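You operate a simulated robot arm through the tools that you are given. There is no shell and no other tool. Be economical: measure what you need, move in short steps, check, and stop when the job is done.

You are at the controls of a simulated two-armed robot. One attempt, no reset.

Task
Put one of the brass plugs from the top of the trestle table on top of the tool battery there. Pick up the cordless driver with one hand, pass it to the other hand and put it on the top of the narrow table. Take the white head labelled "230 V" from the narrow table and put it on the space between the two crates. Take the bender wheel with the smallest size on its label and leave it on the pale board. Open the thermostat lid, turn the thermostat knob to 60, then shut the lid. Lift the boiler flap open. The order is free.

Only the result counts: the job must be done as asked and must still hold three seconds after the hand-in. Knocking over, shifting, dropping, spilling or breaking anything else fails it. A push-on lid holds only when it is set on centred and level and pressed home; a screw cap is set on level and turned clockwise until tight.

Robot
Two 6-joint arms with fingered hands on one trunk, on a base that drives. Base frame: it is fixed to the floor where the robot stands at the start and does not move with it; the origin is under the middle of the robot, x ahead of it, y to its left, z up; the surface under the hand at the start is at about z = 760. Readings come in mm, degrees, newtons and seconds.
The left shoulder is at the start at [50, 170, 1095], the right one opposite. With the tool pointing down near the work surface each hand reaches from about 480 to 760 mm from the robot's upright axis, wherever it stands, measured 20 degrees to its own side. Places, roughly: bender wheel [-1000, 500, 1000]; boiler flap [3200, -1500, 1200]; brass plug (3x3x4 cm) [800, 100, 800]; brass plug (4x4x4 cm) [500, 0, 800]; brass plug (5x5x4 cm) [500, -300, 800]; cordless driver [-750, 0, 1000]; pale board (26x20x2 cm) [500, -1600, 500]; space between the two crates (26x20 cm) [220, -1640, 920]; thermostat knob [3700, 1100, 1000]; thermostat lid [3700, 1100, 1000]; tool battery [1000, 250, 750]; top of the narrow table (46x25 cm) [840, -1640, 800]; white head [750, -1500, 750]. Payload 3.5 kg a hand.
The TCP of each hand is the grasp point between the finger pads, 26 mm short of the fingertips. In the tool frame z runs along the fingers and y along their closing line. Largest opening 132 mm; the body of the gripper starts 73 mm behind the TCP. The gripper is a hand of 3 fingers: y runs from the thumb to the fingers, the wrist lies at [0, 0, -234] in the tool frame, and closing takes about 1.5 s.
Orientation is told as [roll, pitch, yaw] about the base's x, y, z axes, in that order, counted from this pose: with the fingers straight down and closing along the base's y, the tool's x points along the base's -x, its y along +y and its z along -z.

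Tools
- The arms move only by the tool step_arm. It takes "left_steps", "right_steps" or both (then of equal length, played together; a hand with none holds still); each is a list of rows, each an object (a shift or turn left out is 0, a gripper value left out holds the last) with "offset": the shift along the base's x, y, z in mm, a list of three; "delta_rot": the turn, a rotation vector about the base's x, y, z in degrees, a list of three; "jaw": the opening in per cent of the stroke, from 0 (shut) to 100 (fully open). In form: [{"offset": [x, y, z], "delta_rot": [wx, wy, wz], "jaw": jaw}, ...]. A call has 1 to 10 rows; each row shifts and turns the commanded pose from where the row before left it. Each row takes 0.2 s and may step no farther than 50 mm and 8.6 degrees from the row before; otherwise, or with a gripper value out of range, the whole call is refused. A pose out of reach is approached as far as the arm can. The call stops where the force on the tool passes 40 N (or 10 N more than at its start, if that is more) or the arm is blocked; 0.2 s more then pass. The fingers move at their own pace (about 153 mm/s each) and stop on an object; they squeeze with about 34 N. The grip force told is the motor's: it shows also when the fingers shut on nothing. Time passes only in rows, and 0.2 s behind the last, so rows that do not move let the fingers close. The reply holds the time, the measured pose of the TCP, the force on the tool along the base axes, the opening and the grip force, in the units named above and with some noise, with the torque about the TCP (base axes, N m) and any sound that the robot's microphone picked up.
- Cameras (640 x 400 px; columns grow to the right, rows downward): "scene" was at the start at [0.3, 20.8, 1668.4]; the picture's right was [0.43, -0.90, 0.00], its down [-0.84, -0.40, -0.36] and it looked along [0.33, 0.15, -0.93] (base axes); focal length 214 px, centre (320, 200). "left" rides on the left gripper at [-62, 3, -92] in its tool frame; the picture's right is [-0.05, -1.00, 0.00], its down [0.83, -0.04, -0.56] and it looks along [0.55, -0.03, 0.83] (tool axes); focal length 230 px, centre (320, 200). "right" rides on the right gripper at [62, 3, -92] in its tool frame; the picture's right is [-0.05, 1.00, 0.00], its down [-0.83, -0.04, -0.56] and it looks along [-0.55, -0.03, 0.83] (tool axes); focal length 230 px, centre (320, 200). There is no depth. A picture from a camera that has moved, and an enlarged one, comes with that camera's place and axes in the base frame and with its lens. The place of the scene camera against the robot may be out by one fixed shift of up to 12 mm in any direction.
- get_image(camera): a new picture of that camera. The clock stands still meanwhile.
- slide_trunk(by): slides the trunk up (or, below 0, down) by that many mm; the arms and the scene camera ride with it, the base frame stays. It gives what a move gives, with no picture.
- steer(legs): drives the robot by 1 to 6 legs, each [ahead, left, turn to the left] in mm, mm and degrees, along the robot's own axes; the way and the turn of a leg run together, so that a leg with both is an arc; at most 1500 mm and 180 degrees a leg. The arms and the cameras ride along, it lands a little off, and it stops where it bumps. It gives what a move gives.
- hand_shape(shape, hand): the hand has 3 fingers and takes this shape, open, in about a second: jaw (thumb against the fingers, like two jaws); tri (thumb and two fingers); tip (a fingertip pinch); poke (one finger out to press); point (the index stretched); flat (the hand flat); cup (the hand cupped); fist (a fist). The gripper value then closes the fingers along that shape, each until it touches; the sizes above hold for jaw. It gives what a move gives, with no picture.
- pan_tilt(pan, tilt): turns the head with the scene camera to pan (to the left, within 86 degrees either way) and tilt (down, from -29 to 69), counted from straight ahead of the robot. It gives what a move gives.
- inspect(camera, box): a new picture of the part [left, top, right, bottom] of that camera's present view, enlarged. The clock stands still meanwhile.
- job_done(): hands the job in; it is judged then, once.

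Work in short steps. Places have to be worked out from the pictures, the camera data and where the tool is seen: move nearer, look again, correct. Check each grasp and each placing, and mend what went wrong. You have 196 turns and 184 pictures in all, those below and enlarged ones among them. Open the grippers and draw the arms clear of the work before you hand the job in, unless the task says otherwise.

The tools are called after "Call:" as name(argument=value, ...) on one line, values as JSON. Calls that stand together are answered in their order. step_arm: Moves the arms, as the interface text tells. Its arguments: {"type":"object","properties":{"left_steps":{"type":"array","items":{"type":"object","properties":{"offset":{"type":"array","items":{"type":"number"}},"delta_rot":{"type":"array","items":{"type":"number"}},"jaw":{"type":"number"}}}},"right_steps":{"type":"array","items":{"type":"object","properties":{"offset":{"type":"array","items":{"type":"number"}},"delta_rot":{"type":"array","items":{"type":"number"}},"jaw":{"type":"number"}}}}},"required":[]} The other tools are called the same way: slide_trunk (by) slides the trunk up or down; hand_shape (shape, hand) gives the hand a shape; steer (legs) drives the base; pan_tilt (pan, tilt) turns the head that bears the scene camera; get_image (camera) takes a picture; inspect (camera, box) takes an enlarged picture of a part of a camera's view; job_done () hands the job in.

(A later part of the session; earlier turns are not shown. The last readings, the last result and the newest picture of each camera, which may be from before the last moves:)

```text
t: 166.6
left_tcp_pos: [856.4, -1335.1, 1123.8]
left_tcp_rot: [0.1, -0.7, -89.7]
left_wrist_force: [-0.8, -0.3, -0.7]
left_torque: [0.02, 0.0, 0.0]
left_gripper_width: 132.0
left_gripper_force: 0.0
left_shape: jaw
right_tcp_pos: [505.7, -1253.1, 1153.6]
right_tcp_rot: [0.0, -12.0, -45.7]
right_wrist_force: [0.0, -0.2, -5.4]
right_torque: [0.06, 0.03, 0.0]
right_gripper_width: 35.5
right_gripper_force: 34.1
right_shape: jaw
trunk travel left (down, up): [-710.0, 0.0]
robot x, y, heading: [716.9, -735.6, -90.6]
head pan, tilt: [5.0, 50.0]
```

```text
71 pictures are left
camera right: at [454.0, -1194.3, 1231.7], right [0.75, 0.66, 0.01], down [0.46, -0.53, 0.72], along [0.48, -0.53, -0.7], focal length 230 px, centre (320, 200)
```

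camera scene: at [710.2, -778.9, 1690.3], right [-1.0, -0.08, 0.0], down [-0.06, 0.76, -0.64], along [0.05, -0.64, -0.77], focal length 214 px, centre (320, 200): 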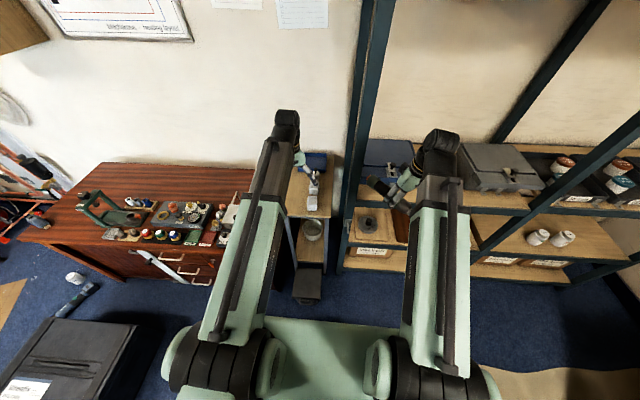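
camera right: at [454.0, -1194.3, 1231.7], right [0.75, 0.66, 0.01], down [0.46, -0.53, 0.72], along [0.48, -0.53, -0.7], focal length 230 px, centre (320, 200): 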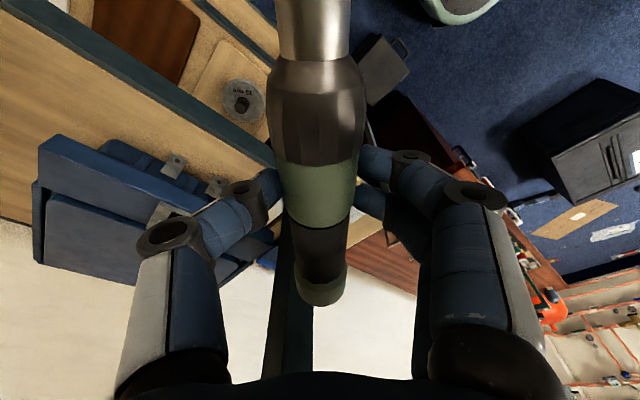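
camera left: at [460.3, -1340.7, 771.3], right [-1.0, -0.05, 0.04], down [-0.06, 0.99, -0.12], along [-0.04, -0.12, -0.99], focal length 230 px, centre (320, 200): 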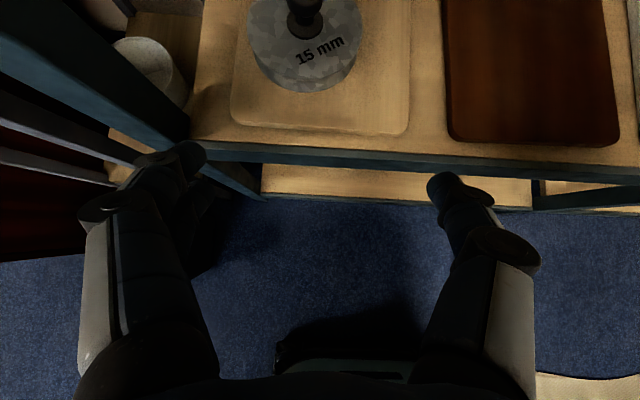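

I move L aside to the left to uncover the narrow table and zoom in on it.

Call:
step_arm(left_steps=[{"offset": [45, 0, 0]}, {"offset": [45, 0, 0]}, {"offset": [45, 0, 0]}, {"offset": [40, 0, 0]}])

Call:
inspect(camera="scene", box=[260, 130, 380, 230])

```text
t: 167.6
left_tcp_pos: [1033.1, -1336.4, 1124.0]
left_tcp_rot: [0.1, -0.9, -90.0]
left_wrist_force: [0.6, -0.4, 0.3]
left_torque: [0.02, -0.02, -0.03]
left_gripper_width: 132.0
left_gripper_force: 0.1
left_shape: jaw
right_tcp_pos: [506.8, -1253.0, 1152.7]
right_tcp_rot: [0.0, -12.0, -45.6]
right_wrist_force: [0.7, -0.7, -5.7]
right_torque: [0.07, 0.05, 0.03]
right_gripper_width: 35.4
right_gripper_force: 33.5
right_shape: jaw
trunk travel left (down, up): [-710.0, 0.0]
robot x, y, heading: [715.3, -739.1, -90.3]
head pan, tilt: [5.0, 50.0]
```

```text
4.00 times, centred on (320, 180) of scene
camera zoom: at [710.8, -778.9, 1690.3], right [-1.0, -0.08, 0.0], down [-0.06, 0.76, -0.64], along [0.05, -0.64, -0.77], focal length 858 px, centre (320, 280)
```

zoom: 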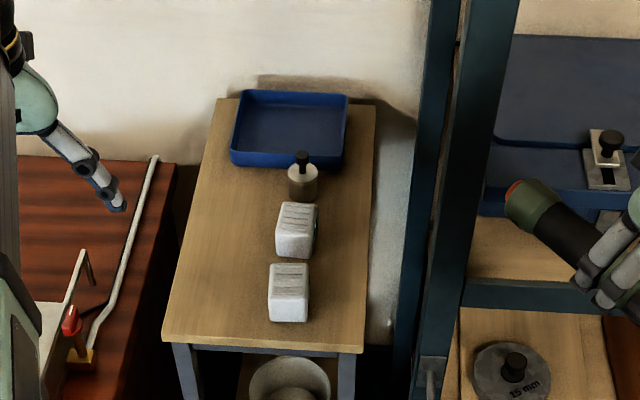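

Heads stand at ≈(806,-1470) and (805,-1580); the free strip is at x≈840–955. I turn R so the driver lies along y while driving to bring the strip within R's reach.

Call:
step_arm(right_steps=[{"delta_rot": [0, 0, -7.5]}, {"delta_rot": [0, 0, -7.5]}, {"delta_rot": [0, 0, -7.5]}, {"delta_rot": [0, 0, -7.5]}, {"delta_rot": [0, 0, -7.5]}, {"delta_rot": [0, 0, -7]}], left_steps=[{"offset": [-20, 0, 5]}, {"offset": [-20, 0, 5]}, {"offset": [-20, 0, 5]}, {"offset": [-20, 0, 5]}, {"offset": [-20, 0, 5]}, {"offset": [0, 0, 0]}])

Call:
steer(legs=[[140, 320, 0]])

Call:
get_image(camera="right")

Call:
pan_tilt(pan=-12, tilt=50)

Call:
get_image(camera="scene")

```text
t: 168.9
left_tcp_pos: [931.8, -1334.3, 1149.8]
left_tcp_rot: [0.1, -0.8, -89.8]
left_wrist_force: [0.2, -0.6, -0.1]
left_torque: [-0.01, -0.02, 0.0]
left_gripper_width: 132.2
left_gripper_force: 0.1
left_shape: jaw
right_tcp_pos: [506.6, -1253.1, 1153.2]
right_tcp_rot: [0.0, -12.0, -90.3]
right_wrist_force: [-0.1, 0.2, -5.3]
right_torque: [0.07, -0.02, 0.01]
right_gripper_width: 35.6
right_gripper_force: 34.1
right_shape: jaw
trunk travel left (down, up): [-710.0, 0.0]
robot x, y, heading: [712.2, -739.2, -90.5]
head pan, tilt: [5.0, 50.0]
```

```text
t: 170.4
left_tcp_pos: [1085.0, -1401.4, 1151.3]
left_tcp_rot: [0.1, -0.8, -89.8]
left_wrist_force: [1.6, -0.5, 0.8]
left_torque: [-0.01, 0.05, -0.01]
left_gripper_width: 131.7
left_gripper_force: 0.2
left_shape: jaw
right_tcp_pos: [655.3, -1311.1, 1150.8]
right_tcp_rot: [-0.4, -10.5, -91.1]
right_wrist_force: [-7.0, 13.9, -3.9]
right_torque: [0.22, 0.16, -1.41]
right_gripper_width: 37.3
right_gripper_force: 33.5
right_shape: jaw
trunk travel left (down, up): [-710.0, 0.0]
robot x, y, heading: [865.3, -807.0, -90.5]
head pan, tilt: [5.0, 50.0]
stopped in leg 1: the force on the tool passed its limit at 56 N (the readings are from after the stop); the commanded pose is now the measured one
```

```text
69 pictures are left
camera right: at [661.0, -1234.0, 1231.3], right [1.0, -0.07, 0.0], down [-0.05, -0.72, 0.7], along [-0.05, -0.69, -0.72], focal length 230 px, centre (320, 200)
```

right: 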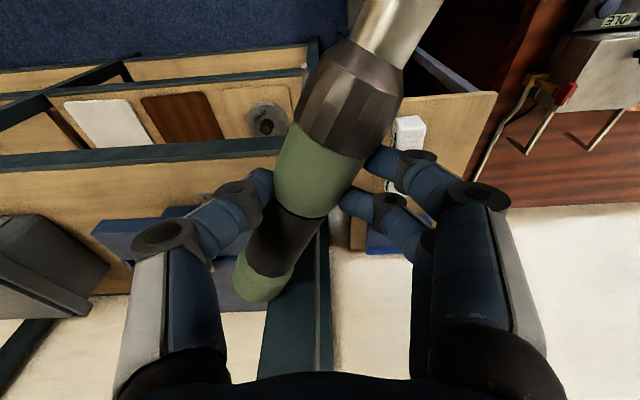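

```text
t: 171.2
left_tcp_pos: [1082.5, -1400.0, 1152.8]
left_tcp_rot: [0.2, -0.9, -89.8]
left_wrist_force: [0.0, -0.7, -0.6]
left_torque: [-0.04, 0.0, -0.04]
left_gripper_width: 131.7
left_gripper_force: 0.0
left_shape: jaw
right_tcp_pos: [654.7, -1310.4, 1151.3]
right_tcp_rot: [-0.2, -10.7, -90.9]
right_wrist_force: [-5.8, 19.1, -5.0]
right_torque: [0.28, 0.07, -1.42]
right_gripper_width: 37.5
right_gripper_force: 33.9
right_shape: jaw
trunk travel left (down, up): [-710.0, 0.0]
robot x, y, heading: [862.4, -808.3, -90.8]
head pan, tilt: [-12.0, 50.0]
```

```text
68 pictures are left
camera scene: at [837.8, -841.5, 1690.4], right [-0.98, 0.22, 0.0], down [0.17, 0.75, -0.64], along [-0.14, -0.63, -0.77], focal length 214 px, centre (320, 200)
```

scene: 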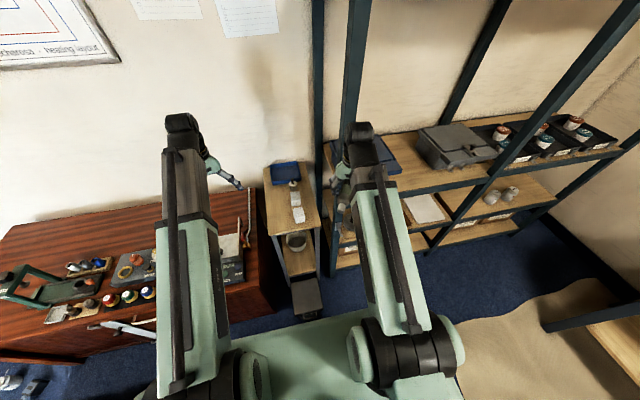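

The driver's end touched the rack post and skewed a bit in the grip. I back straight off, pass left beyond the post, then look.

Call:
steer(legs=[[-110, -10, 0], [0, 180, 0]])

Call:
get_image(camera="right")

```text
t: 173.6
left_tcp_pos: [1260.2, -1292.5, 1150.2]
left_tcp_rot: [0.1, -0.8, -89.8]
left_wrist_force: [0.7, 0.0, 0.6]
left_torque: [-0.03, 0.04, -0.01]
left_gripper_width: 131.9
left_gripper_force: 0.0
left_shape: jaw
right_tcp_pos: [830.9, -1204.4, 1151.4]
right_tcp_rot: [-0.2, -10.6, -90.6]
right_wrist_force: [0.8, 0.0, -5.8]
right_torque: [0.01, -0.01, -0.01]
right_gripper_width: 35.9
right_gripper_force: 33.8
right_shape: jaw
trunk travel left (down, up): [-710.0, 0.0]
robot x, y, heading: [1036.8, -701.1, -90.3]
head pan, tilt: [-12.0, 50.0]
```

```text
67 pictures are left
camera right: at [836.8, -1128.0, 1231.4], right [1.0, -0.06, 0.01], down [-0.05, -0.71, 0.7], along [-0.04, -0.7, -0.71], focal length 230 px, centre (320, 200)
```

right: 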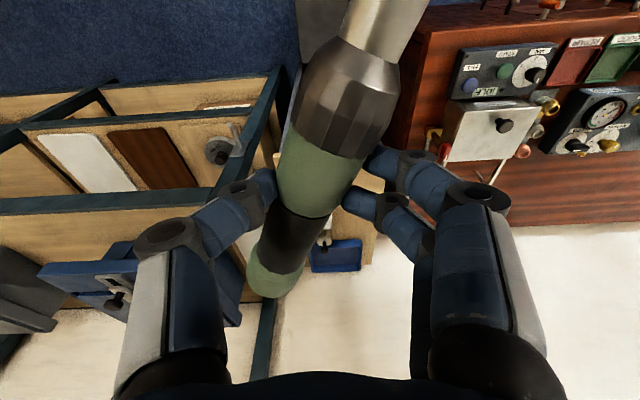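

I rotate R by +24° to realign the driver with y, and drive 180 mm ahead beside the post.

Call:
step_arm(right_steps=[{"delta_rot": [0, 0, 8]}, {"delta_rot": [0, 0, 8]}, {"delta_rot": [0, 0, 8]}, {"offset": [35, 0, 0]}, {"offset": [35, 0, 0]}])

Call:
steer(legs=[[180, 0, 0]])

Call:
step_arm(right_steps=[{"offset": [0, -40, -25]}, {"offset": [0, -40, -25]}, {"offset": [0, -40, -25]}, {"offset": [0, -40, -25]}, {"offset": [0, 0, 0]}])

Call:
get_image(camera="right")

Call:
inspect(camera="scene", box=[240, 120, 400, 260])

```text
t: 174.8
left_tcp_pos: [1258.0, -1293.6, 1149.9]
left_tcp_rot: [0.1, -0.8, -89.8]
left_wrist_force: [0.1, 0.2, -0.3]
left_torque: [0.0, 0.0, 0.03]
left_gripper_width: 131.8
left_gripper_force: 0.0
left_shape: jaw
right_tcp_pos: [900.2, -1204.2, 1152.3]
right_tcp_rot: [-0.2, -10.6, -66.7]
right_wrist_force: [0.6, 0.3, -5.8]
right_torque: [0.04, 0.04, -0.02]
right_gripper_width: 35.2
right_gripper_force: 34.3
right_shape: jaw
trunk travel left (down, up): [-710.0, 0.0]
robot x, y, heading: [1041.4, -696.1, -90.5]
head pan, tilt: [-12.0, 50.0]
```

```text
t: 176.3
left_tcp_pos: [1245.9, -1450.2, 1153.5]
left_tcp_rot: [-0.1, -1.0, -91.0]
left_wrist_force: [1.4, 1.2, 0.8]
left_torque: [-0.1, 0.11, 0.02]
left_gripper_width: 131.7
left_gripper_force: 0.0
left_shape: jaw
right_tcp_pos: [888.1, -1353.3, 1154.4]
right_tcp_rot: [-0.3, -10.7, -68.0]
right_wrist_force: [1.2, 0.5, -4.4]
right_torque: [0.04, 0.08, 0.0]
right_gripper_width: 35.2
right_gripper_force: 34.5
right_shape: jaw
trunk travel left (down, up): [-710.0, 0.0]
robot x, y, heading: [1034.0, -855.5, -91.8]
head pan, tilt: [-12.0, 50.0]
```

```text
t: 177.5
left_tcp_pos: [1243.3, -1452.5, 1151.1]
left_tcp_rot: [0.2, -0.7, -90.9]
left_wrist_force: [0.1, -0.2, 0.7]
left_torque: [-0.03, 0.03, -0.01]
left_gripper_width: 132.4
left_gripper_force: 0.0
left_shape: jaw
right_tcp_pos: [888.3, -1518.2, 1053.5]
right_tcp_rot: [-0.2, -10.7, -68.0]
right_wrist_force: [-1.0, 0.7, -5.3]
right_torque: [0.03, 0.02, -0.01]
right_gripper_width: 35.5
right_gripper_force: 33.6
right_shape: jaw
trunk travel left (down, up): [-710.0, 0.0]
robot x, y, heading: [1038.5, -850.0, -91.7]
head pan, tilt: [-12.0, 50.0]
```

```text
66 pictures are left
camera right: at [862.4, -1444.9, 1133.1], right [0.95, 0.33, 0.01], down [0.23, -0.68, 0.7], along [0.23, -0.66, -0.71], focal length 230 px, centre (320, 200)
```

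right: 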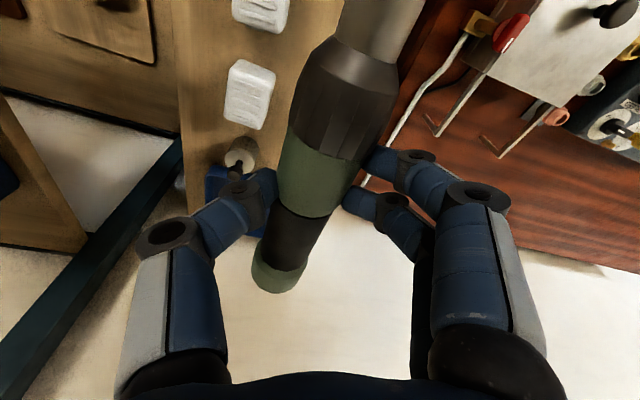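

```text
2.86 times, centred on (320, 190) of scene
camera zoom: at [1010.6, -890.5, 1690.3], right [-0.97, 0.24, 0.0], down [0.18, 0.74, -0.64], along [-0.15, -0.62, -0.77], focal length 613 px, centre (320, 229)
```

zoom: 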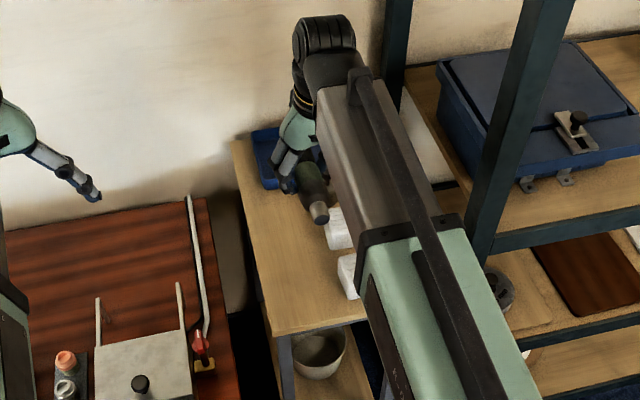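

The driver now lies along y at x≈886. I shift it to x≈906 over the free strip and lower towards the table in steps.

Call:
step_arm(right_steps=[{"offset": [20, -12, -40]}, {"offset": [0, 0, -45]}, {"offset": [0, 0, -45]}, {"offset": [0, 0, -35]}, {"offset": [0, 0, -30]}, {"offset": [0, 0, 0]}])

Call:
get_image(camera="right")

Call:
inspect(camera="scene", box=[280, 150, 380, 240])

```text
t: 178.9
left_tcp_pos: [1243.1, -1453.1, 1150.7]
left_tcp_rot: [0.1, -0.9, -91.0]
left_wrist_force: [0.5, 0.1, 1.2]
left_torque: [0.01, 0.0, 0.01]
left_gripper_width: 131.9
left_gripper_force: 0.0
left_shape: jaw
right_tcp_pos: [905.8, -1525.8, 856.5]
right_tcp_rot: [-0.1, -10.6, -67.9]
right_wrist_force: [0.1, 1.3, -6.0]
right_torque: [0.03, 0.01, 0.02]
right_gripper_width: 35.2
right_gripper_force: 34.1
right_shape: jaw
trunk travel left (down, up): [-710.0, 0.0]
robot x, y, heading: [1040.0, -855.0, -91.5]
head pan, tilt: [-12.0, 50.0]
```

```text
64 pictures are left
camera right: at [881.8, -1454.2, 937.1], right [0.95, 0.33, 0.01], down [0.23, -0.68, 0.7], along [0.23, -0.66, -0.71], focal length 230 px, centre (320, 200)
```

right: 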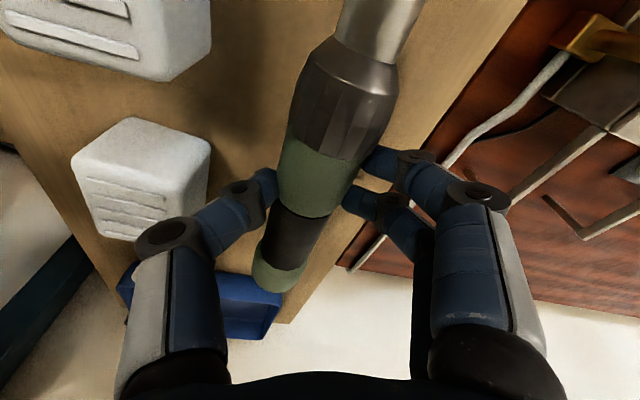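

```text
4.44 times, centred on (330, 195) of scene
camera zoom: at [1010.1, -890.9, 1690.3], right [-0.97, 0.24, 0.0], down [0.18, 0.74, -0.64], along [-0.15, -0.62, -0.77], focal length 953 px, centre (276, 222)
```

zoom: 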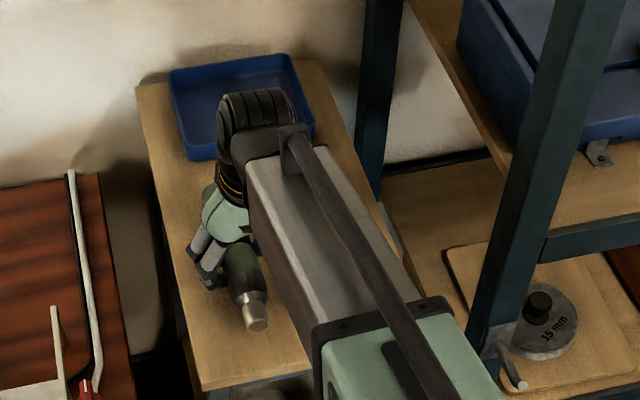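

The driver is over free table, parallel to its edge. I lower the last ~20 mm by feel.

Call:
step_arm(right_steps=[{"offset": [0, 0, -8]}, {"offset": [0, 0, -5]}, {"offset": [0, 0, -4]}, {"offset": [0, 0, -3]}, {"offset": [0, 0, 0]}])

```text
t: 180.1
left_tcp_pos: [1243.7, -1451.9, 1153.1]
left_tcp_rot: [0.1, -0.9, -91.0]
left_wrist_force: [0.3, -0.2, 0.5]
left_torque: [-0.02, -0.02, 0.01]
left_gripper_width: 131.8
left_gripper_force: 0.0
left_shape: jaw
right_tcp_pos: [906.6, -1526.9, 840.5]
right_tcp_rot: [-0.4, -11.0, -67.9]
right_wrist_force: [-4.0, 0.0, 28.4]
right_torque: [-0.13, 0.23, -0.18]
right_gripper_width: 36.8
right_gripper_force: 33.9
right_shape: jaw
trunk travel left (down, up): [-710.0, 0.0]
robot x, y, heading: [1037.0, -851.4, -91.8]
head pan, tilt: [-12.0, 50.0]
```

Firm contact at z≈840. I relieve the load and open the fingers moderately.

Call:
step_arm(right_steps=[{"offset": [0, 0, 3]}, {"offset": [0, 0, 0], "jaw": 45}, {"offset": [0, 0, 0]}, {"offset": [0, 0, 0]}, {"offset": [0, 0, 0], "jaw": 55}, {"offset": [0, 0, 0]}])

Call:
get_image(camera="right")

```text
t: 181.5
left_tcp_pos: [1244.1, -1452.7, 1152.0]
left_tcp_rot: [0.1, -0.8, -91.0]
left_wrist_force: [0.1, -0.4, 0.7]
left_torque: [-0.03, 0.01, 0.02]
left_gripper_width: 131.9
left_gripper_force: 0.1
left_shape: jaw
right_tcp_pos: [906.2, -1528.0, 839.0]
right_tcp_rot: [-0.2, -10.6, -68.1]
right_wrist_force: [1.0, 0.7, -0.8]
right_torque: [0.01, -0.02, 0.01]
right_gripper_width: 71.9
right_gripper_force: 0.1
right_shape: jaw
trunk travel left (down, up): [-710.0, 0.0]
robot x, y, heading: [1035.8, -852.8, -91.6]
head pan, tilt: [-12.0, 50.0]
```

```text
62 pictures are left
camera right: at [882.2, -1455.6, 919.9], right [0.95, 0.33, 0.01], down [0.23, -0.68, 0.7], along [0.23, -0.66, -0.71], focal length 230 px, centre (320, 200)
```

right: 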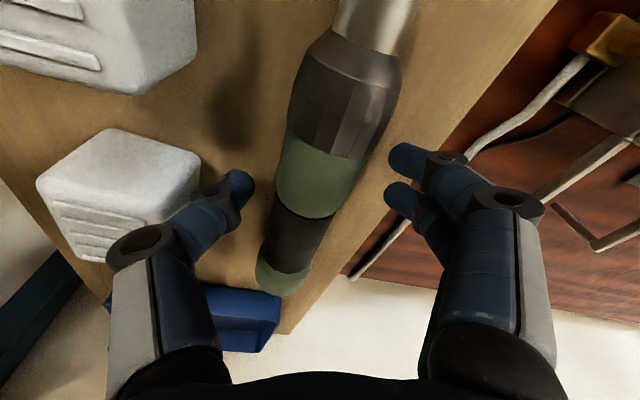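

Released; the driver lies still. I lift R straight up, then check it stays.

Call:
step_arm(right_steps=[{"offset": [3, 0, 12]}, {"offset": [2, 3, 25]}, {"offset": [0, 5, 40]}, {"offset": [0, 5, 45]}, {"offset": [0, 5, 45]}, {"offset": [0, 20, 40]}, {"offset": [0, 30, 30], "jaw": 100}])

Call:
get_image(camera="right")

```text
t: 183.1
left_tcp_pos: [1244.2, -1452.9, 1152.3]
left_tcp_rot: [0.1, -0.8, -91.1]
left_wrist_force: [0.5, 0.3, 0.4]
left_torque: [-0.02, -0.05, -0.02]
left_gripper_width: 132.0
left_gripper_force: 0.0
left_shape: jaw
right_tcp_pos: [911.8, -1460.0, 1077.7]
right_tcp_rot: [-0.2, -10.6, -68.0]
right_wrist_force: [0.0, -0.3, -1.1]
right_torque: [0.0, -0.02, -0.01]
right_gripper_width: 132.0
right_gripper_force: 0.1
right_shape: jaw
trunk travel left (down, up): [-710.0, 0.0]
robot x, y, heading: [1037.2, -857.6, -91.9]
head pan, tilt: [-12.0, 50.0]
```

```text
61 pictures are left
camera right: at [886.7, -1387.3, 1158.0], right [0.95, 0.33, 0.01], down [0.23, -0.68, 0.7], along [0.23, -0.66, -0.71], focal length 230 px, centre (320, 200)
```

right: 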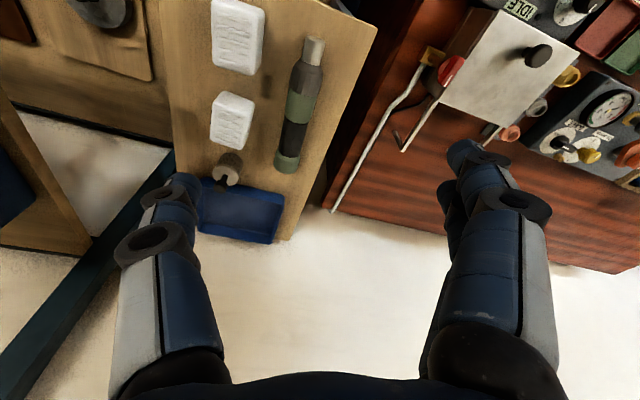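

The driver lies safely on the narrow table. Now I back off and move right to read the head labels from the other side.

Call:
step_arm(right_steps=[{"offset": [0, 30, 25]}, {"offset": [0, 30, 25]}, {"offset": [0, 10, 20]}])

Call:
steer(legs=[[-120, 0, 1.7], [0, -460, 0]])

Call:
pan_tilt(pan=20, tilt=45)

Call:
get_image(camera="scene")

```text
t: 183.9
left_tcp_pos: [1243.2, -1452.7, 1151.3]
left_tcp_rot: [0.1, -0.8, -91.0]
left_wrist_force: [0.3, 0.5, 0.2]
left_torque: [0.01, 0.02, -0.02]
left_gripper_width: 131.8
left_gripper_force: 0.0
left_shape: jaw
right_tcp_pos: [912.6, -1390.8, 1147.7]
right_tcp_rot: [-0.2, -10.7, -68.0]
right_wrist_force: [0.3, -0.1, -0.2]
right_torque: [-0.03, -0.02, -0.02]
right_gripper_width: 131.8
right_gripper_force: 0.1
right_shape: jaw
trunk travel left (down, up): [-710.0, 0.0]
robot x, y, heading: [1038.5, -845.8, -91.8]
head pan, tilt: [-12.0, 50.0]
```

```text
t: 187.5
left_tcp_pos: [809.6, -1323.9, 1151.7]
left_tcp_rot: [0.1, -0.7, -89.2]
left_wrist_force: [-0.1, -0.9, 0.0]
left_torque: [0.01, -0.01, 0.0]
left_gripper_width: 131.8
left_gripper_force: 0.1
left_shape: jaw
right_tcp_pos: [474.9, -1273.5, 1147.2]
right_tcp_rot: [0.0, -10.7, -66.1]
right_wrist_force: [-1.2, 0.1, 1.0]
right_torque: [-0.01, -0.03, 0.01]
right_gripper_width: 132.0
right_gripper_force: 0.2
right_shape: jaw
trunk travel left (down, up): [-710.0, 0.0]
robot x, y, heading: [582.3, -729.4, -89.5]
head pan, tilt: [-12.0, 50.0]
```

```text
t: 188.4
left_tcp_pos: [810.0, -1324.1, 1151.7]
left_tcp_rot: [0.1, -0.7, -89.1]
left_wrist_force: [-0.9, 0.5, 0.2]
left_torque: [-0.02, 0.04, -0.01]
left_gripper_width: 132.0
left_gripper_force: 0.0
left_shape: jaw
right_tcp_pos: [476.7, -1272.5, 1147.3]
right_tcp_rot: [-0.2, -10.7, -66.2]
right_wrist_force: [-0.2, 0.1, -1.0]
right_torque: [0.0, 0.03, -0.01]
right_gripper_width: 132.0
right_gripper_force: 0.0
right_shape: jaw
trunk travel left (down, up): [-710.0, 0.0]
robot x, y, heading: [581.8, -729.0, -89.7]
head pan, tilt: [20.0, 45.0]
```

```text
60 pictures are left
camera scene: at [602.0, -770.6, 1697.2], right [-0.94, -0.34, 0.0], down [-0.24, 0.66, -0.71], along [0.24, -0.66, -0.71], focal length 214 px, centre (320, 200)
```

scene: 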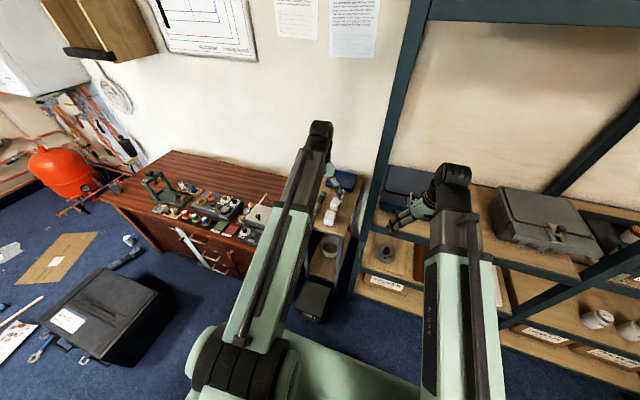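

Call:
inspect(camera="scene", box=[300, 160, 380, 235])

```text
5.33 times, centred on (340, 198) of scene
camera zoom: at [602.0, -770.6, 1697.2], right [-0.94, -0.34, 0.0], down [-0.24, 0.66, -0.71], along [0.24, -0.66, -0.71], focal length 1144 px, centre (213, 213)
```

zoom: 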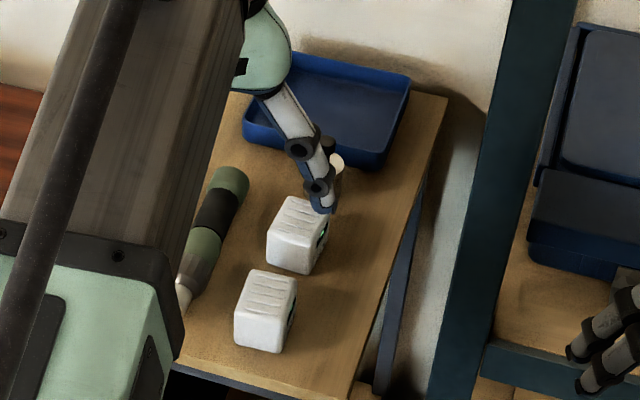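

Labels are on the -x faces. I move right 270 mm and lower the trunk for a flatter view of them.

Call:
steer(legs=[[0, -270, 0]])

Call:
slide_trunk(by=-300)

Call:
pan_tilt(pan=32, tilt=35)

Call:
get_image(camera="scene")

```text
t: 190.3
left_tcp_pos: [539.3, -1326.1, 1151.1]
left_tcp_rot: [0.2, -0.7, -89.2]
left_wrist_force: [0.2, 0.2, -0.5]
left_torque: [0.01, -0.03, 0.02]
left_gripper_width: 132.0
left_gripper_force: 0.1
left_shape: jaw
right_tcp_pos: [205.9, -1273.2, 1146.6]
right_tcp_rot: [-0.1, -10.7, -66.3]
right_wrist_force: [-0.2, 0.7, 0.0]
right_torque: [0.01, -0.03, 0.0]
right_gripper_width: 131.9
right_gripper_force: 0.0
right_shape: jaw
trunk travel left (down, up): [-710.0, 0.0]
robot x, y, heading: [311.4, -730.1, -89.9]
head pan, tilt: [20.0, 45.0]
```

```text
t: 193.3
left_tcp_pos: [540.3, -1325.9, 851.3]
left_tcp_rot: [0.1, -0.8, -89.1]
left_wrist_force: [-0.2, 0.3, 0.3]
left_torque: [-0.01, 0.02, -0.01]
left_gripper_width: 131.9
left_gripper_force: 0.1
left_shape: jaw
right_tcp_pos: [207.5, -1273.0, 847.3]
right_tcp_rot: [-0.3, -10.7, -66.1]
right_wrist_force: [0.1, -0.4, 0.7]
right_torque: [0.02, 0.01, 0.01]
right_gripper_width: 132.1
right_gripper_force: 0.1
right_shape: jaw
trunk travel left (down, up): [-410.0, 300.0]
robot x, y, heading: [315.1, -732.4, -89.8]
head pan, tilt: [20.0, 45.0]
```

```text
t: 194.1
left_tcp_pos: [541.2, -1324.8, 851.2]
left_tcp_rot: [0.1, -0.8, -89.2]
left_wrist_force: [0.0, 0.1, 0.2]
left_torque: [-0.01, 0.0, 0.01]
left_gripper_width: 131.8
left_gripper_force: 0.1
left_shape: jaw
right_tcp_pos: [206.7, -1272.4, 847.3]
right_tcp_rot: [-0.2, -10.7, -66.1]
right_wrist_force: [0.3, 0.2, -0.6]
right_torque: [-0.02, -0.01, -0.01]
right_gripper_width: 131.9
right_gripper_force: 0.1
right_shape: jaw
trunk travel left (down, up): [-410.0, 300.0]
robot x, y, heading: [315.4, -732.8, -90.1]
head pan, tilt: [32.0, 35.0]
```

```text
58 pictures are left
camera scene: at [352.9, -769.4, 1412.0], right [-0.85, -0.53, 0.0], down [-0.3, 0.49, -0.82], along [0.43, -0.69, -0.57], focal length 214 px, centre (320, 200)
```

scene: 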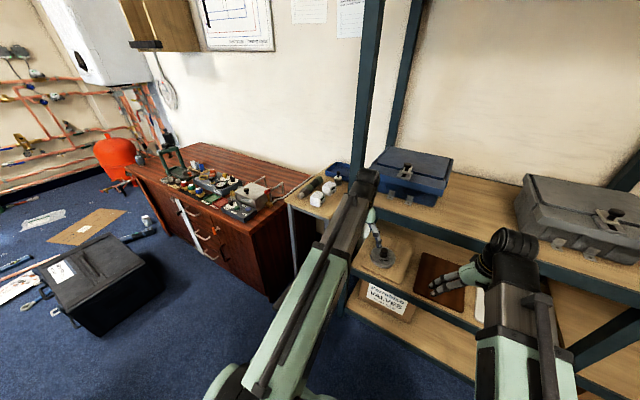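

Call:
inspect(camera="scene", box=[300, 170, 348, 210])

Call:
inspect(camera="scene", box=[370, 135, 640, 280])

```text
10.00 times, centred on (324, 190) of scene
camera zoom: at [352.9, -769.4, 1412.0], right [-0.85, -0.53, 0.0], down [-0.3, 0.49, -0.82], along [0.43, -0.69, -0.57], focal length 2145 px, centre (280, 300)
```

zoom: 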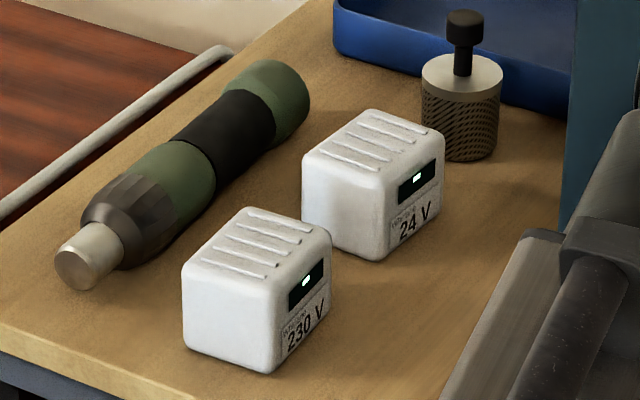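

```text
2.37 times, centred on (505, 208) of scene
camera zoom: at [352.9, -769.4, 1412.0], right [-0.85, -0.53, 0.0], down [-0.3, 0.49, -0.82], along [0.43, -0.69, -0.57], focal length 508 px, centre (-118, 182)
```

zoom: 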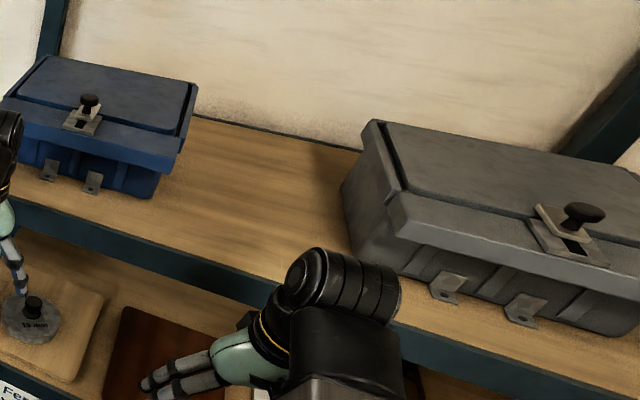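

The near head reads "230 V" (the rear one 24 V). I raise the trunk again and drive to put the near head in front of L.

Call:
slide_trunk(by=300)

Call:
steer(legs=[[0, 317, 0], [70, 0, 0]])

Call:
step_arm(left_steps=[{"offset": [0, -20, -20], "jaw": 100}, {"offset": [0, -20, -20]}, {"offset": [0, -20, -20]}, {"offset": [0, -20, -20]}])

Call:
get_image(camera="left")

```text
t: 197.1
left_tcp_pos: [540.7, -1324.8, 1150.7]
left_tcp_rot: [0.1, -0.8, -89.2]
left_wrist_force: [0.2, -0.1, 0.8]
left_torque: [-0.01, 0.02, -0.01]
left_gripper_width: 132.0
left_gripper_force: 0.1
left_shape: jaw
right_tcp_pos: [207.1, -1273.3, 1146.6]
right_tcp_rot: [-0.2, -10.6, -66.2]
right_wrist_force: [-1.1, -0.4, 0.2]
right_torque: [0.0, -0.04, 0.06]
right_gripper_width: 131.9
right_gripper_force: 0.0
right_shape: jaw
trunk travel left (down, up): [-710.0, 0.0]
robot x, y, heading: [315.7, -731.7, -89.9]
head pan, tilt: [32.0, 35.0]
```

```text
t: 199.8
left_tcp_pos: [857.1, -1396.2, 1150.2]
left_tcp_rot: [0.2, -0.7, -89.3]
left_wrist_force: [-0.2, -0.4, 0.3]
left_torque: [0.06, 0.0, -0.01]
left_gripper_width: 132.1
left_gripper_force: 0.0
left_shape: jaw
right_tcp_pos: [522.1, -1345.2, 1147.0]
right_tcp_rot: [0.0, -10.6, -66.1]
right_wrist_force: [0.1, 0.6, -0.1]
right_torque: [0.03, -0.01, -0.02]
right_gripper_width: 132.0
right_gripper_force: 0.1
right_shape: jaw
trunk travel left (down, up): [-710.0, 0.0]
robot x, y, heading: [630.3, -805.1, -90.0]
head pan, tilt: [32.0, 35.0]
```

```text
t: 200.8
left_tcp_pos: [856.9, -1475.8, 1072.9]
left_tcp_rot: [0.2, -0.8, -89.3]
left_wrist_force: [-0.5, 0.1, -0.3]
left_torque: [0.0, 0.01, 0.0]
left_gripper_width: 132.0
left_gripper_force: 0.0
left_shape: jaw
right_tcp_pos: [523.0, -1344.0, 1146.6]
right_tcp_rot: [-0.1, -10.7, -66.3]
right_wrist_force: [-0.1, 0.1, 0.5]
right_torque: [-0.02, 0.01, -0.03]
right_gripper_width: 132.0
right_gripper_force: 0.0
right_shape: jaw
trunk travel left (down, up): [-710.0, 0.0]
robot x, y, heading: [629.5, -801.6, -90.2]
head pan, tilt: [32.0, 35.0]
```

```text
55 pictures are left
camera left: at [861.8, -1537.6, 1163.8], right [-1.0, -0.07, 0.0], down [-0.06, 0.84, 0.54], along [-0.03, 0.54, -0.84], focal length 230 px, centre (320, 200)
```

left: 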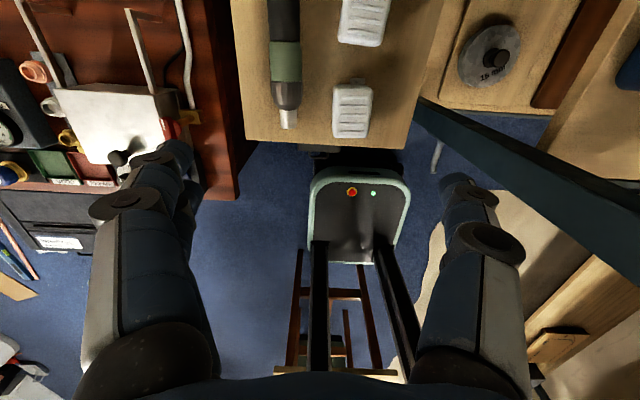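

The 230 V head is at ≈(819,-1477). I centre L above it, narrow the opening to 75% to clear the driver, and lower.

Call:
step_arm(left_steps=[{"offset": [-19, 0, -25], "jaw": 75}, {"offset": [-19, 0, -30]}, {"offset": [0, 0, -35]}, {"offset": [0, 0, -30]}, {"offset": [0, 0, 0]}])

Call:
get_image(camera="left")

```text
t: 202.0
left_tcp_pos: [819.1, -1476.4, 950.0]
left_tcp_rot: [0.0, -0.8, -89.2]
left_wrist_force: [-0.1, 0.4, 0.7]
left_torque: [0.02, 0.01, 0.02]
left_gripper_width: 99.2
left_gripper_force: 0.0
left_shape: jaw
right_tcp_pos: [523.2, -1344.3, 1145.7]
right_tcp_rot: [-0.3, -10.7, -66.2]
right_wrist_force: [-0.3, 0.5, 0.4]
right_torque: [-0.02, 0.02, 0.02]
right_gripper_width: 131.9
right_gripper_force: 0.1
right_shape: jaw
trunk travel left (down, up): [-710.0, 0.0]
robot x, y, heading: [632.8, -805.8, -89.9]
head pan, tilt: [32.0, 35.0]
```

```text
54 pictures are left
camera left: at [823.9, -1537.5, 1042.5], right [-1.0, -0.07, 0.0], down [-0.06, 0.84, 0.54], along [-0.03, 0.54, -0.84], focal length 230 px, centre (320, 200)
```

left: 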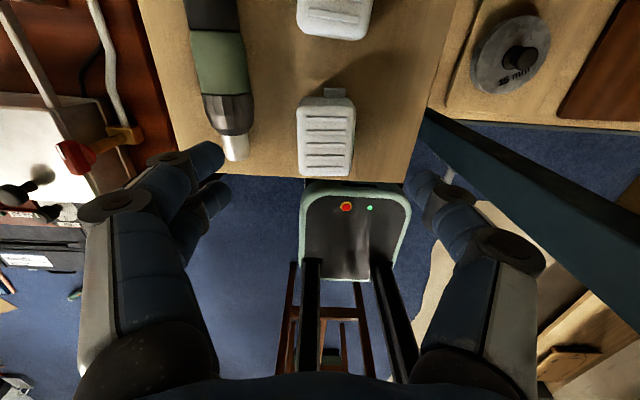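

Head width is ≈48 mm. I narrow to 62 %, shift 4 mm and descend to z≈836, then close.

Call:
step_arm(left_steps=[{"offset": [-4, 0, -20], "jaw": 62}, {"offset": [0, 0, -35]}, {"offset": [0, 0, -30]}, {"offset": [0, 0, -20]}, {"offset": [0, 0, -9]}, {"offset": [0, 0, 0]}])

Call:
get_image(camera="left")

```text
t: 203.4
left_tcp_pos: [815.7, -1476.5, 835.9]
left_tcp_rot: [0.1, -0.8, -89.2]
left_wrist_force: [0.1, -0.7, 0.3]
left_torque: [0.01, 0.02, -0.05]
left_gripper_width: 82.5
left_gripper_force: 0.1
left_shape: jaw
right_tcp_pos: [523.4, -1344.5, 1146.7]
right_tcp_rot: [-0.2, -10.7, -66.2]
right_wrist_force: [0.1, 0.0, 0.2]
right_torque: [0.02, 0.01, -0.02]
right_gripper_width: 131.9
right_gripper_force: 0.1
right_shape: jaw
trunk travel left (down, up): [-710.0, 0.0]
robot x, y, heading: [632.9, -803.4, -90.2]
head pan, tilt: [32.0, 35.0]
```

```text
53 pictures are left
camera left: at [819.8, -1537.3, 928.6], right [-1.0, -0.07, 0.0], down [-0.06, 0.84, 0.54], along [-0.03, 0.54, -0.84], focal length 230 px, centre (320, 200)
```

left: 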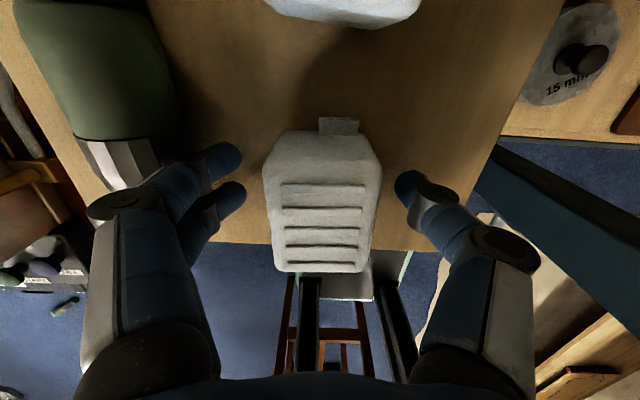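

Well straddled. I close and lift.

Call:
step_arm(left_steps=[{"offset": [0, 0, 0], "jaw": 0}, {"offset": [0, 0, 0]}, {"offset": [0, 0, 0]}, {"offset": [0, 0, 0]}, {"offset": [0, 0, 0]}, {"offset": [0, 0, 0]}])

Call:
step_arm(left_steps=[{"offset": [0, 0, 8]}, {"offset": [0, 0, 12]}, {"offset": [0, 0, 20]}, {"offset": [0, 0, 40]}, {"offset": [0, 0, 0]}])

Call:
get_image(camera="left")

```text
t: 204.8
left_tcp_pos: [816.6, -1476.3, 836.7]
left_tcp_rot: [0.1, -0.8, -89.2]
left_wrist_force: [-0.1, -0.5, -0.2]
left_torque: [-0.01, 0.01, 0.01]
left_gripper_width: 43.2
left_gripper_force: 34.6
left_shape: jaw
right_tcp_pos: [523.7, -1343.8, 1145.5]
right_tcp_rot: [-0.1, -10.7, -66.2]
right_wrist_force: [0.4, 0.1, 0.1]
right_torque: [0.0, -0.03, 0.0]
right_gripper_width: 132.0
right_gripper_force: 0.0
right_shape: jaw
trunk travel left (down, up): [-710.0, 0.0]
robot x, y, heading: [632.1, -806.9, -89.9]
head pan, tilt: [32.0, 35.0]
```

```text
t: 206.0
left_tcp_pos: [816.4, -1475.6, 916.3]
left_tcp_rot: [0.0, -0.8, -89.2]
left_wrist_force: [0.3, -0.4, -2.7]
left_torque: [-0.02, 0.0, -0.02]
left_gripper_width: 43.4
left_gripper_force: 34.3
left_shape: jaw
right_tcp_pos: [523.0, -1344.1, 1146.6]
right_tcp_rot: [-0.2, -10.5, -66.3]
right_wrist_force: [0.6, 0.7, 0.6]
right_torque: [0.03, -0.04, 0.01]
right_gripper_width: 131.7
right_gripper_force: 0.0
right_shape: jaw
trunk travel left (down, up): [-710.0, 0.0]
robot x, y, heading: [630.4, -805.0, -89.7]
head pan, tilt: [32.0, 35.0]
```

```text
52 pictures are left
camera left: at [820.4, -1537.8, 1007.8], right [-1.0, -0.07, 0.0], down [-0.06, 0.84, 0.54], along [-0.03, 0.54, -0.84], focal length 230 px, centre (320, 200)
```

left: 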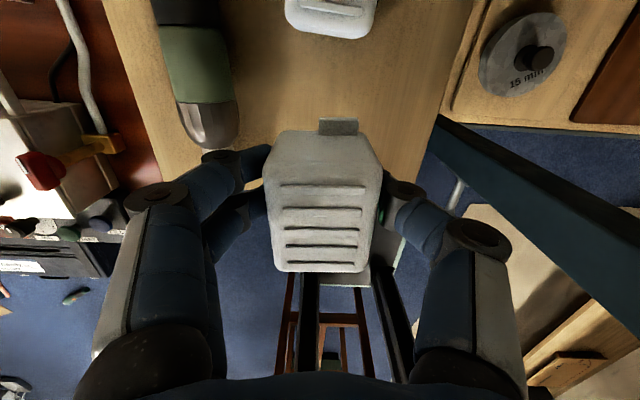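

The 230 V head is held. I lift high, retract, and drive to bring L in front of the gap between the crates.

Call:
step_arm(left_steps=[{"offset": [0, 10, 40]}, {"offset": [0, 20, 40]}, {"offset": [0, 25, 40]}, {"offset": [0, 30, 40]}, {"offset": [0, 35, 35]}, {"offset": [0, 30, 25]}], right_steps=[{"offset": [0, 20, 0]}, {"offset": [0, 20, 0]}, {"offset": [0, 20, 0]}, {"offset": [0, 0, 0]}, {"offset": [0, 0, 0]}, {"offset": [0, 0, 0]}])

Call:
steer(legs=[[-70, 0, 0], [0, -596, 0], [110, 0, 0]])

Call:
pan_tilt(pan=10, tilt=48)

Call:
get_image(camera="scene")

```text
t: 207.4
left_tcp_pos: [814.8, -1326.6, 1139.4]
left_tcp_rot: [0.1, -0.9, -89.2]
left_wrist_force: [-0.4, 0.3, -3.1]
left_torque: [-0.07, -0.01, 0.0]
left_gripper_width: 43.5
left_gripper_force: 34.4
left_shape: jaw
right_tcp_pos: [522.0, -1284.6, 1147.8]
right_tcp_rot: [0.0, -10.5, -66.2]
right_wrist_force: [-0.1, 0.0, 0.9]
right_torque: [0.02, 0.06, -0.01]
right_gripper_width: 132.0
right_gripper_force: 0.0
right_shape: jaw
trunk travel left (down, up): [-710.0, 0.0]
robot x, y, heading: [630.2, -804.8, -89.9]
head pan, tilt: [32.0, 35.0]
```

```text
t: 212.2
left_tcp_pos: [224.4, -1367.8, 1138.0]
left_tcp_rot: [0.2, -0.7, -89.2]
left_wrist_force: [-0.8, 0.0, -4.2]
left_torque: [-0.03, 0.04, 0.0]
left_gripper_width: 43.1
left_gripper_force: 34.2
left_shape: jaw
right_tcp_pos: [-68.5, -1327.9, 1146.5]
right_tcp_rot: [-0.1, -10.4, -66.2]
right_wrist_force: [-0.4, 0.2, 0.1]
right_torque: [0.07, -0.01, -0.03]
right_gripper_width: 132.2
right_gripper_force: 0.2
right_shape: jaw
trunk travel left (down, up): [-710.0, 0.0]
robot x, y, heading: [38.0, -845.6, -89.7]
head pan, tilt: [32.0, 35.0]
```

```text
t: 213.0
left_tcp_pos: [224.3, -1365.8, 1139.0]
left_tcp_rot: [0.1, -0.8, -89.3]
left_wrist_force: [0.4, -0.1, -2.9]
left_torque: [-0.01, 0.01, -0.01]
left_gripper_width: 43.3
left_gripper_force: 33.8
left_shape: jaw
right_tcp_pos: [-67.6, -1325.6, 1147.3]
right_tcp_rot: [-0.2, -10.5, -66.2]
right_wrist_force: [0.7, 0.0, 0.7]
right_torque: [0.01, 0.02, 0.0]
right_gripper_width: 132.1
right_gripper_force: 0.0
right_shape: jaw
trunk travel left (down, up): [-710.0, 0.0]
robot x, y, heading: [43.0, -840.5, -89.9]
head pan, tilt: [10.0, 48.0]
```

```text
51 pictures are left
camera scene: at [44.8, -883.7, 1693.1], right [-0.98, -0.18, 0.0], down [-0.13, 0.73, -0.67], along [0.12, -0.66, -0.74], focal length 214 px, centre (320, 200)
```

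scene: 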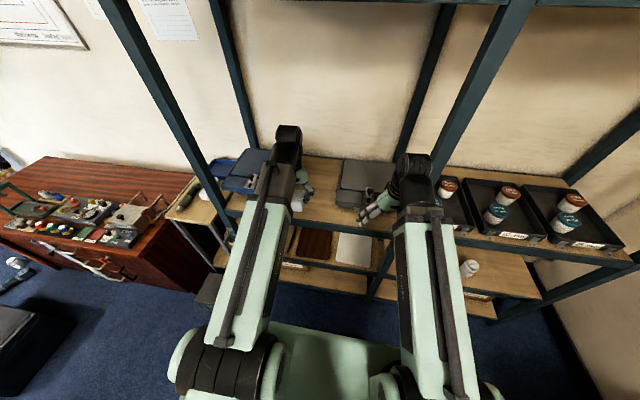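

The gap spans roughly x≈95–430 and L is at x≈224. I advance 60 mm and move L in over the shelf at a safe height.

Call:
steer(legs=[[60, 0, 0]])

Call:
step_arm(left_steps=[{"offset": [0, -40, 0]}, {"offset": [0, -40, -15]}, {"offset": [0, -40, -30]}, {"offset": [0, -35, -30]}, {"offset": [0, -15, -35]}, {"offset": [0, 0, 0]}])

Call:
get_image(camera="left")

Call:
inspect(camera="scene", box=[210, 120, 390, 240])

```text
t: 214.0
left_tcp_pos: [223.8, -1427.2, 1137.2]
left_tcp_rot: [0.1, -0.7, -89.2]
left_wrist_force: [-0.6, -0.6, -3.3]
left_torque: [0.02, -0.02, -0.01]
left_gripper_width: 43.5
left_gripper_force: 34.2
left_shape: jaw
right_tcp_pos: [-67.8, -1387.9, 1147.0]
right_tcp_rot: [-0.2, -10.5, -66.2]
right_wrist_force: [-0.5, -0.2, 0.3]
right_torque: [0.03, 0.0, 0.01]
right_gripper_width: 131.9
right_gripper_force: 0.0
right_shape: jaw
trunk travel left (down, up): [-710.0, 0.0]
robot x, y, heading: [40.6, -903.6, -89.7]
head pan, tilt: [10.0, 48.0]
```

```text
t: 215.4
left_tcp_pos: [225.9, -1596.3, 1028.3]
left_tcp_rot: [0.1, -0.8, -89.2]
left_wrist_force: [0.3, 0.6, -2.7]
left_torque: [-0.03, 0.02, -0.02]
left_gripper_width: 43.3
left_gripper_force: 34.5
left_shape: jaw
right_tcp_pos: [-67.8, -1385.8, 1146.0]
right_tcp_rot: [0.0, -10.6, -66.2]
right_wrist_force: [0.8, -0.5, 0.0]
right_torque: [0.02, -0.04, 0.0]
right_gripper_width: 132.1
right_gripper_force: 0.1
right_shape: jaw
trunk travel left (down, up): [-710.0, 0.0]
robot x, y, heading: [38.7, -901.9, -90.0]
head pan, tilt: [10.0, 48.0]
```

```text
50 pictures are left
camera left: at [230.9, -1656.8, 1120.3], right [-1.0, -0.07, 0.0], down [-0.06, 0.84, 0.54], along [-0.03, 0.54, -0.84], focal length 230 px, centre (320, 200)
```

left: 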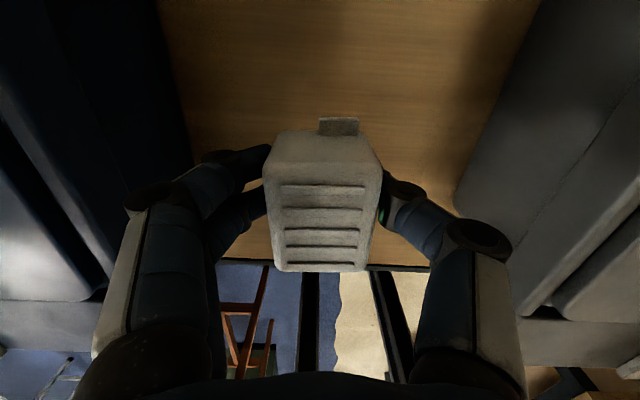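

```text
3.33 times, centred on (300, 180) of scene
camera zoom: at [44.7, -943.3, 1693.1], right [-0.98, -0.18, 0.0], down [-0.13, 0.73, -0.67], along [0.12, -0.66, -0.74], focal length 715 px, centre (387, 267)
```

zoom: 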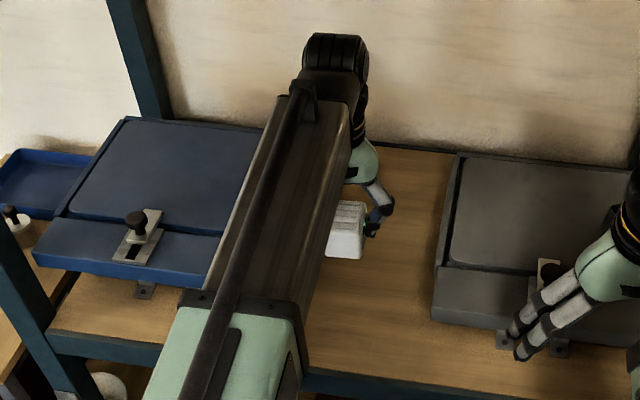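

L is centred between the crates. I go 22 mm deeper and lower by feel to the shelf.

Call:
step_arm(left_steps=[{"offset": [0, -12, -20]}, {"offset": [0, -10, -20]}, {"offset": [0, 0, -15]}, {"offset": [0, 0, -8]}, {"offset": [0, 0, -6]}, {"offset": [0, 0, -5]}, {"offset": [0, 0, -4]}, {"offset": [0, 0, -4]}, {"offset": [0, 0, 0]}])

```text
t: 217.3
left_tcp_pos: [225.5, -1619.0, 954.7]
left_tcp_rot: [0.2, -1.4, -89.2]
left_wrist_force: [-0.2, 7.5, 22.7]
left_torque: [0.15, -0.06, 0.01]
left_gripper_width: 45.2
left_gripper_force: 33.8
left_shape: jaw
right_tcp_pos: [-68.2, -1382.4, 1148.4]
right_tcp_rot: [-0.1, -10.7, -66.1]
right_wrist_force: [-0.1, 0.8, 0.9]
right_torque: [0.0, 0.0, 0.01]
right_gripper_width: 131.9
right_gripper_force: 0.1
right_shape: jaw
trunk travel left (down, up): [-710.0, 0.0]
robot x, y, heading: [45.1, -903.0, -89.9]
head pan, tilt: [10.0, 48.0]
stopped in row 9 (left hand): the force on the tool passed its limit at 42 N (the readings are from after the stop); the commanded pose is now the measured one
```

Contact at z≈955 (shelf ≈ 918). I relieve, open and rise.

Call:
step_arm(left_steps=[{"offset": [0, 0, 2]}, {"offset": [0, 0, 0], "jaw": 60}, {"offset": [0, 0, 0]}, {"offset": [0, 0, 0]}, {"offset": [0, 0, 20]}, {"offset": [0, 0, 35]}, {"offset": [0, 0, 40]}, {"offset": [0, 0, 40]}])

Call:
get_image(camera="left")

```text
t: 219.1
left_tcp_pos: [227.4, -1621.5, 1088.2]
left_tcp_rot: [0.2, -1.2, -89.1]
left_wrist_force: [-0.2, 0.3, 0.0]
left_torque: [-0.02, -0.02, 0.03]
left_gripper_width: 78.5
left_gripper_force: 0.0
left_shape: jaw
right_tcp_pos: [-67.5, -1385.3, 1147.2]
right_tcp_rot: [-0.1, -10.5, -66.3]
right_wrist_force: [0.1, -0.7, -0.5]
right_torque: [-0.02, 0.04, -0.02]
right_gripper_width: 131.9
right_gripper_force: 0.1
right_shape: jaw
trunk travel left (down, up): [-710.0, 0.0]
robot x, y, heading: [38.0, -902.0, -89.6]
head pan, tilt: [10.0, 48.0]
```

```text
48 pictures are left
camera left: at [230.2, -1682.3, 1180.0], right [-1.0, -0.07, 0.0], down [-0.06, 0.84, 0.54], along [-0.03, 0.54, -0.84], focal length 230 px, centre (320, 200)
```

left: 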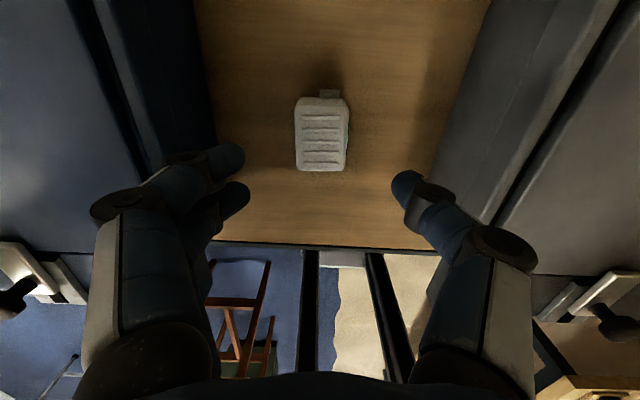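

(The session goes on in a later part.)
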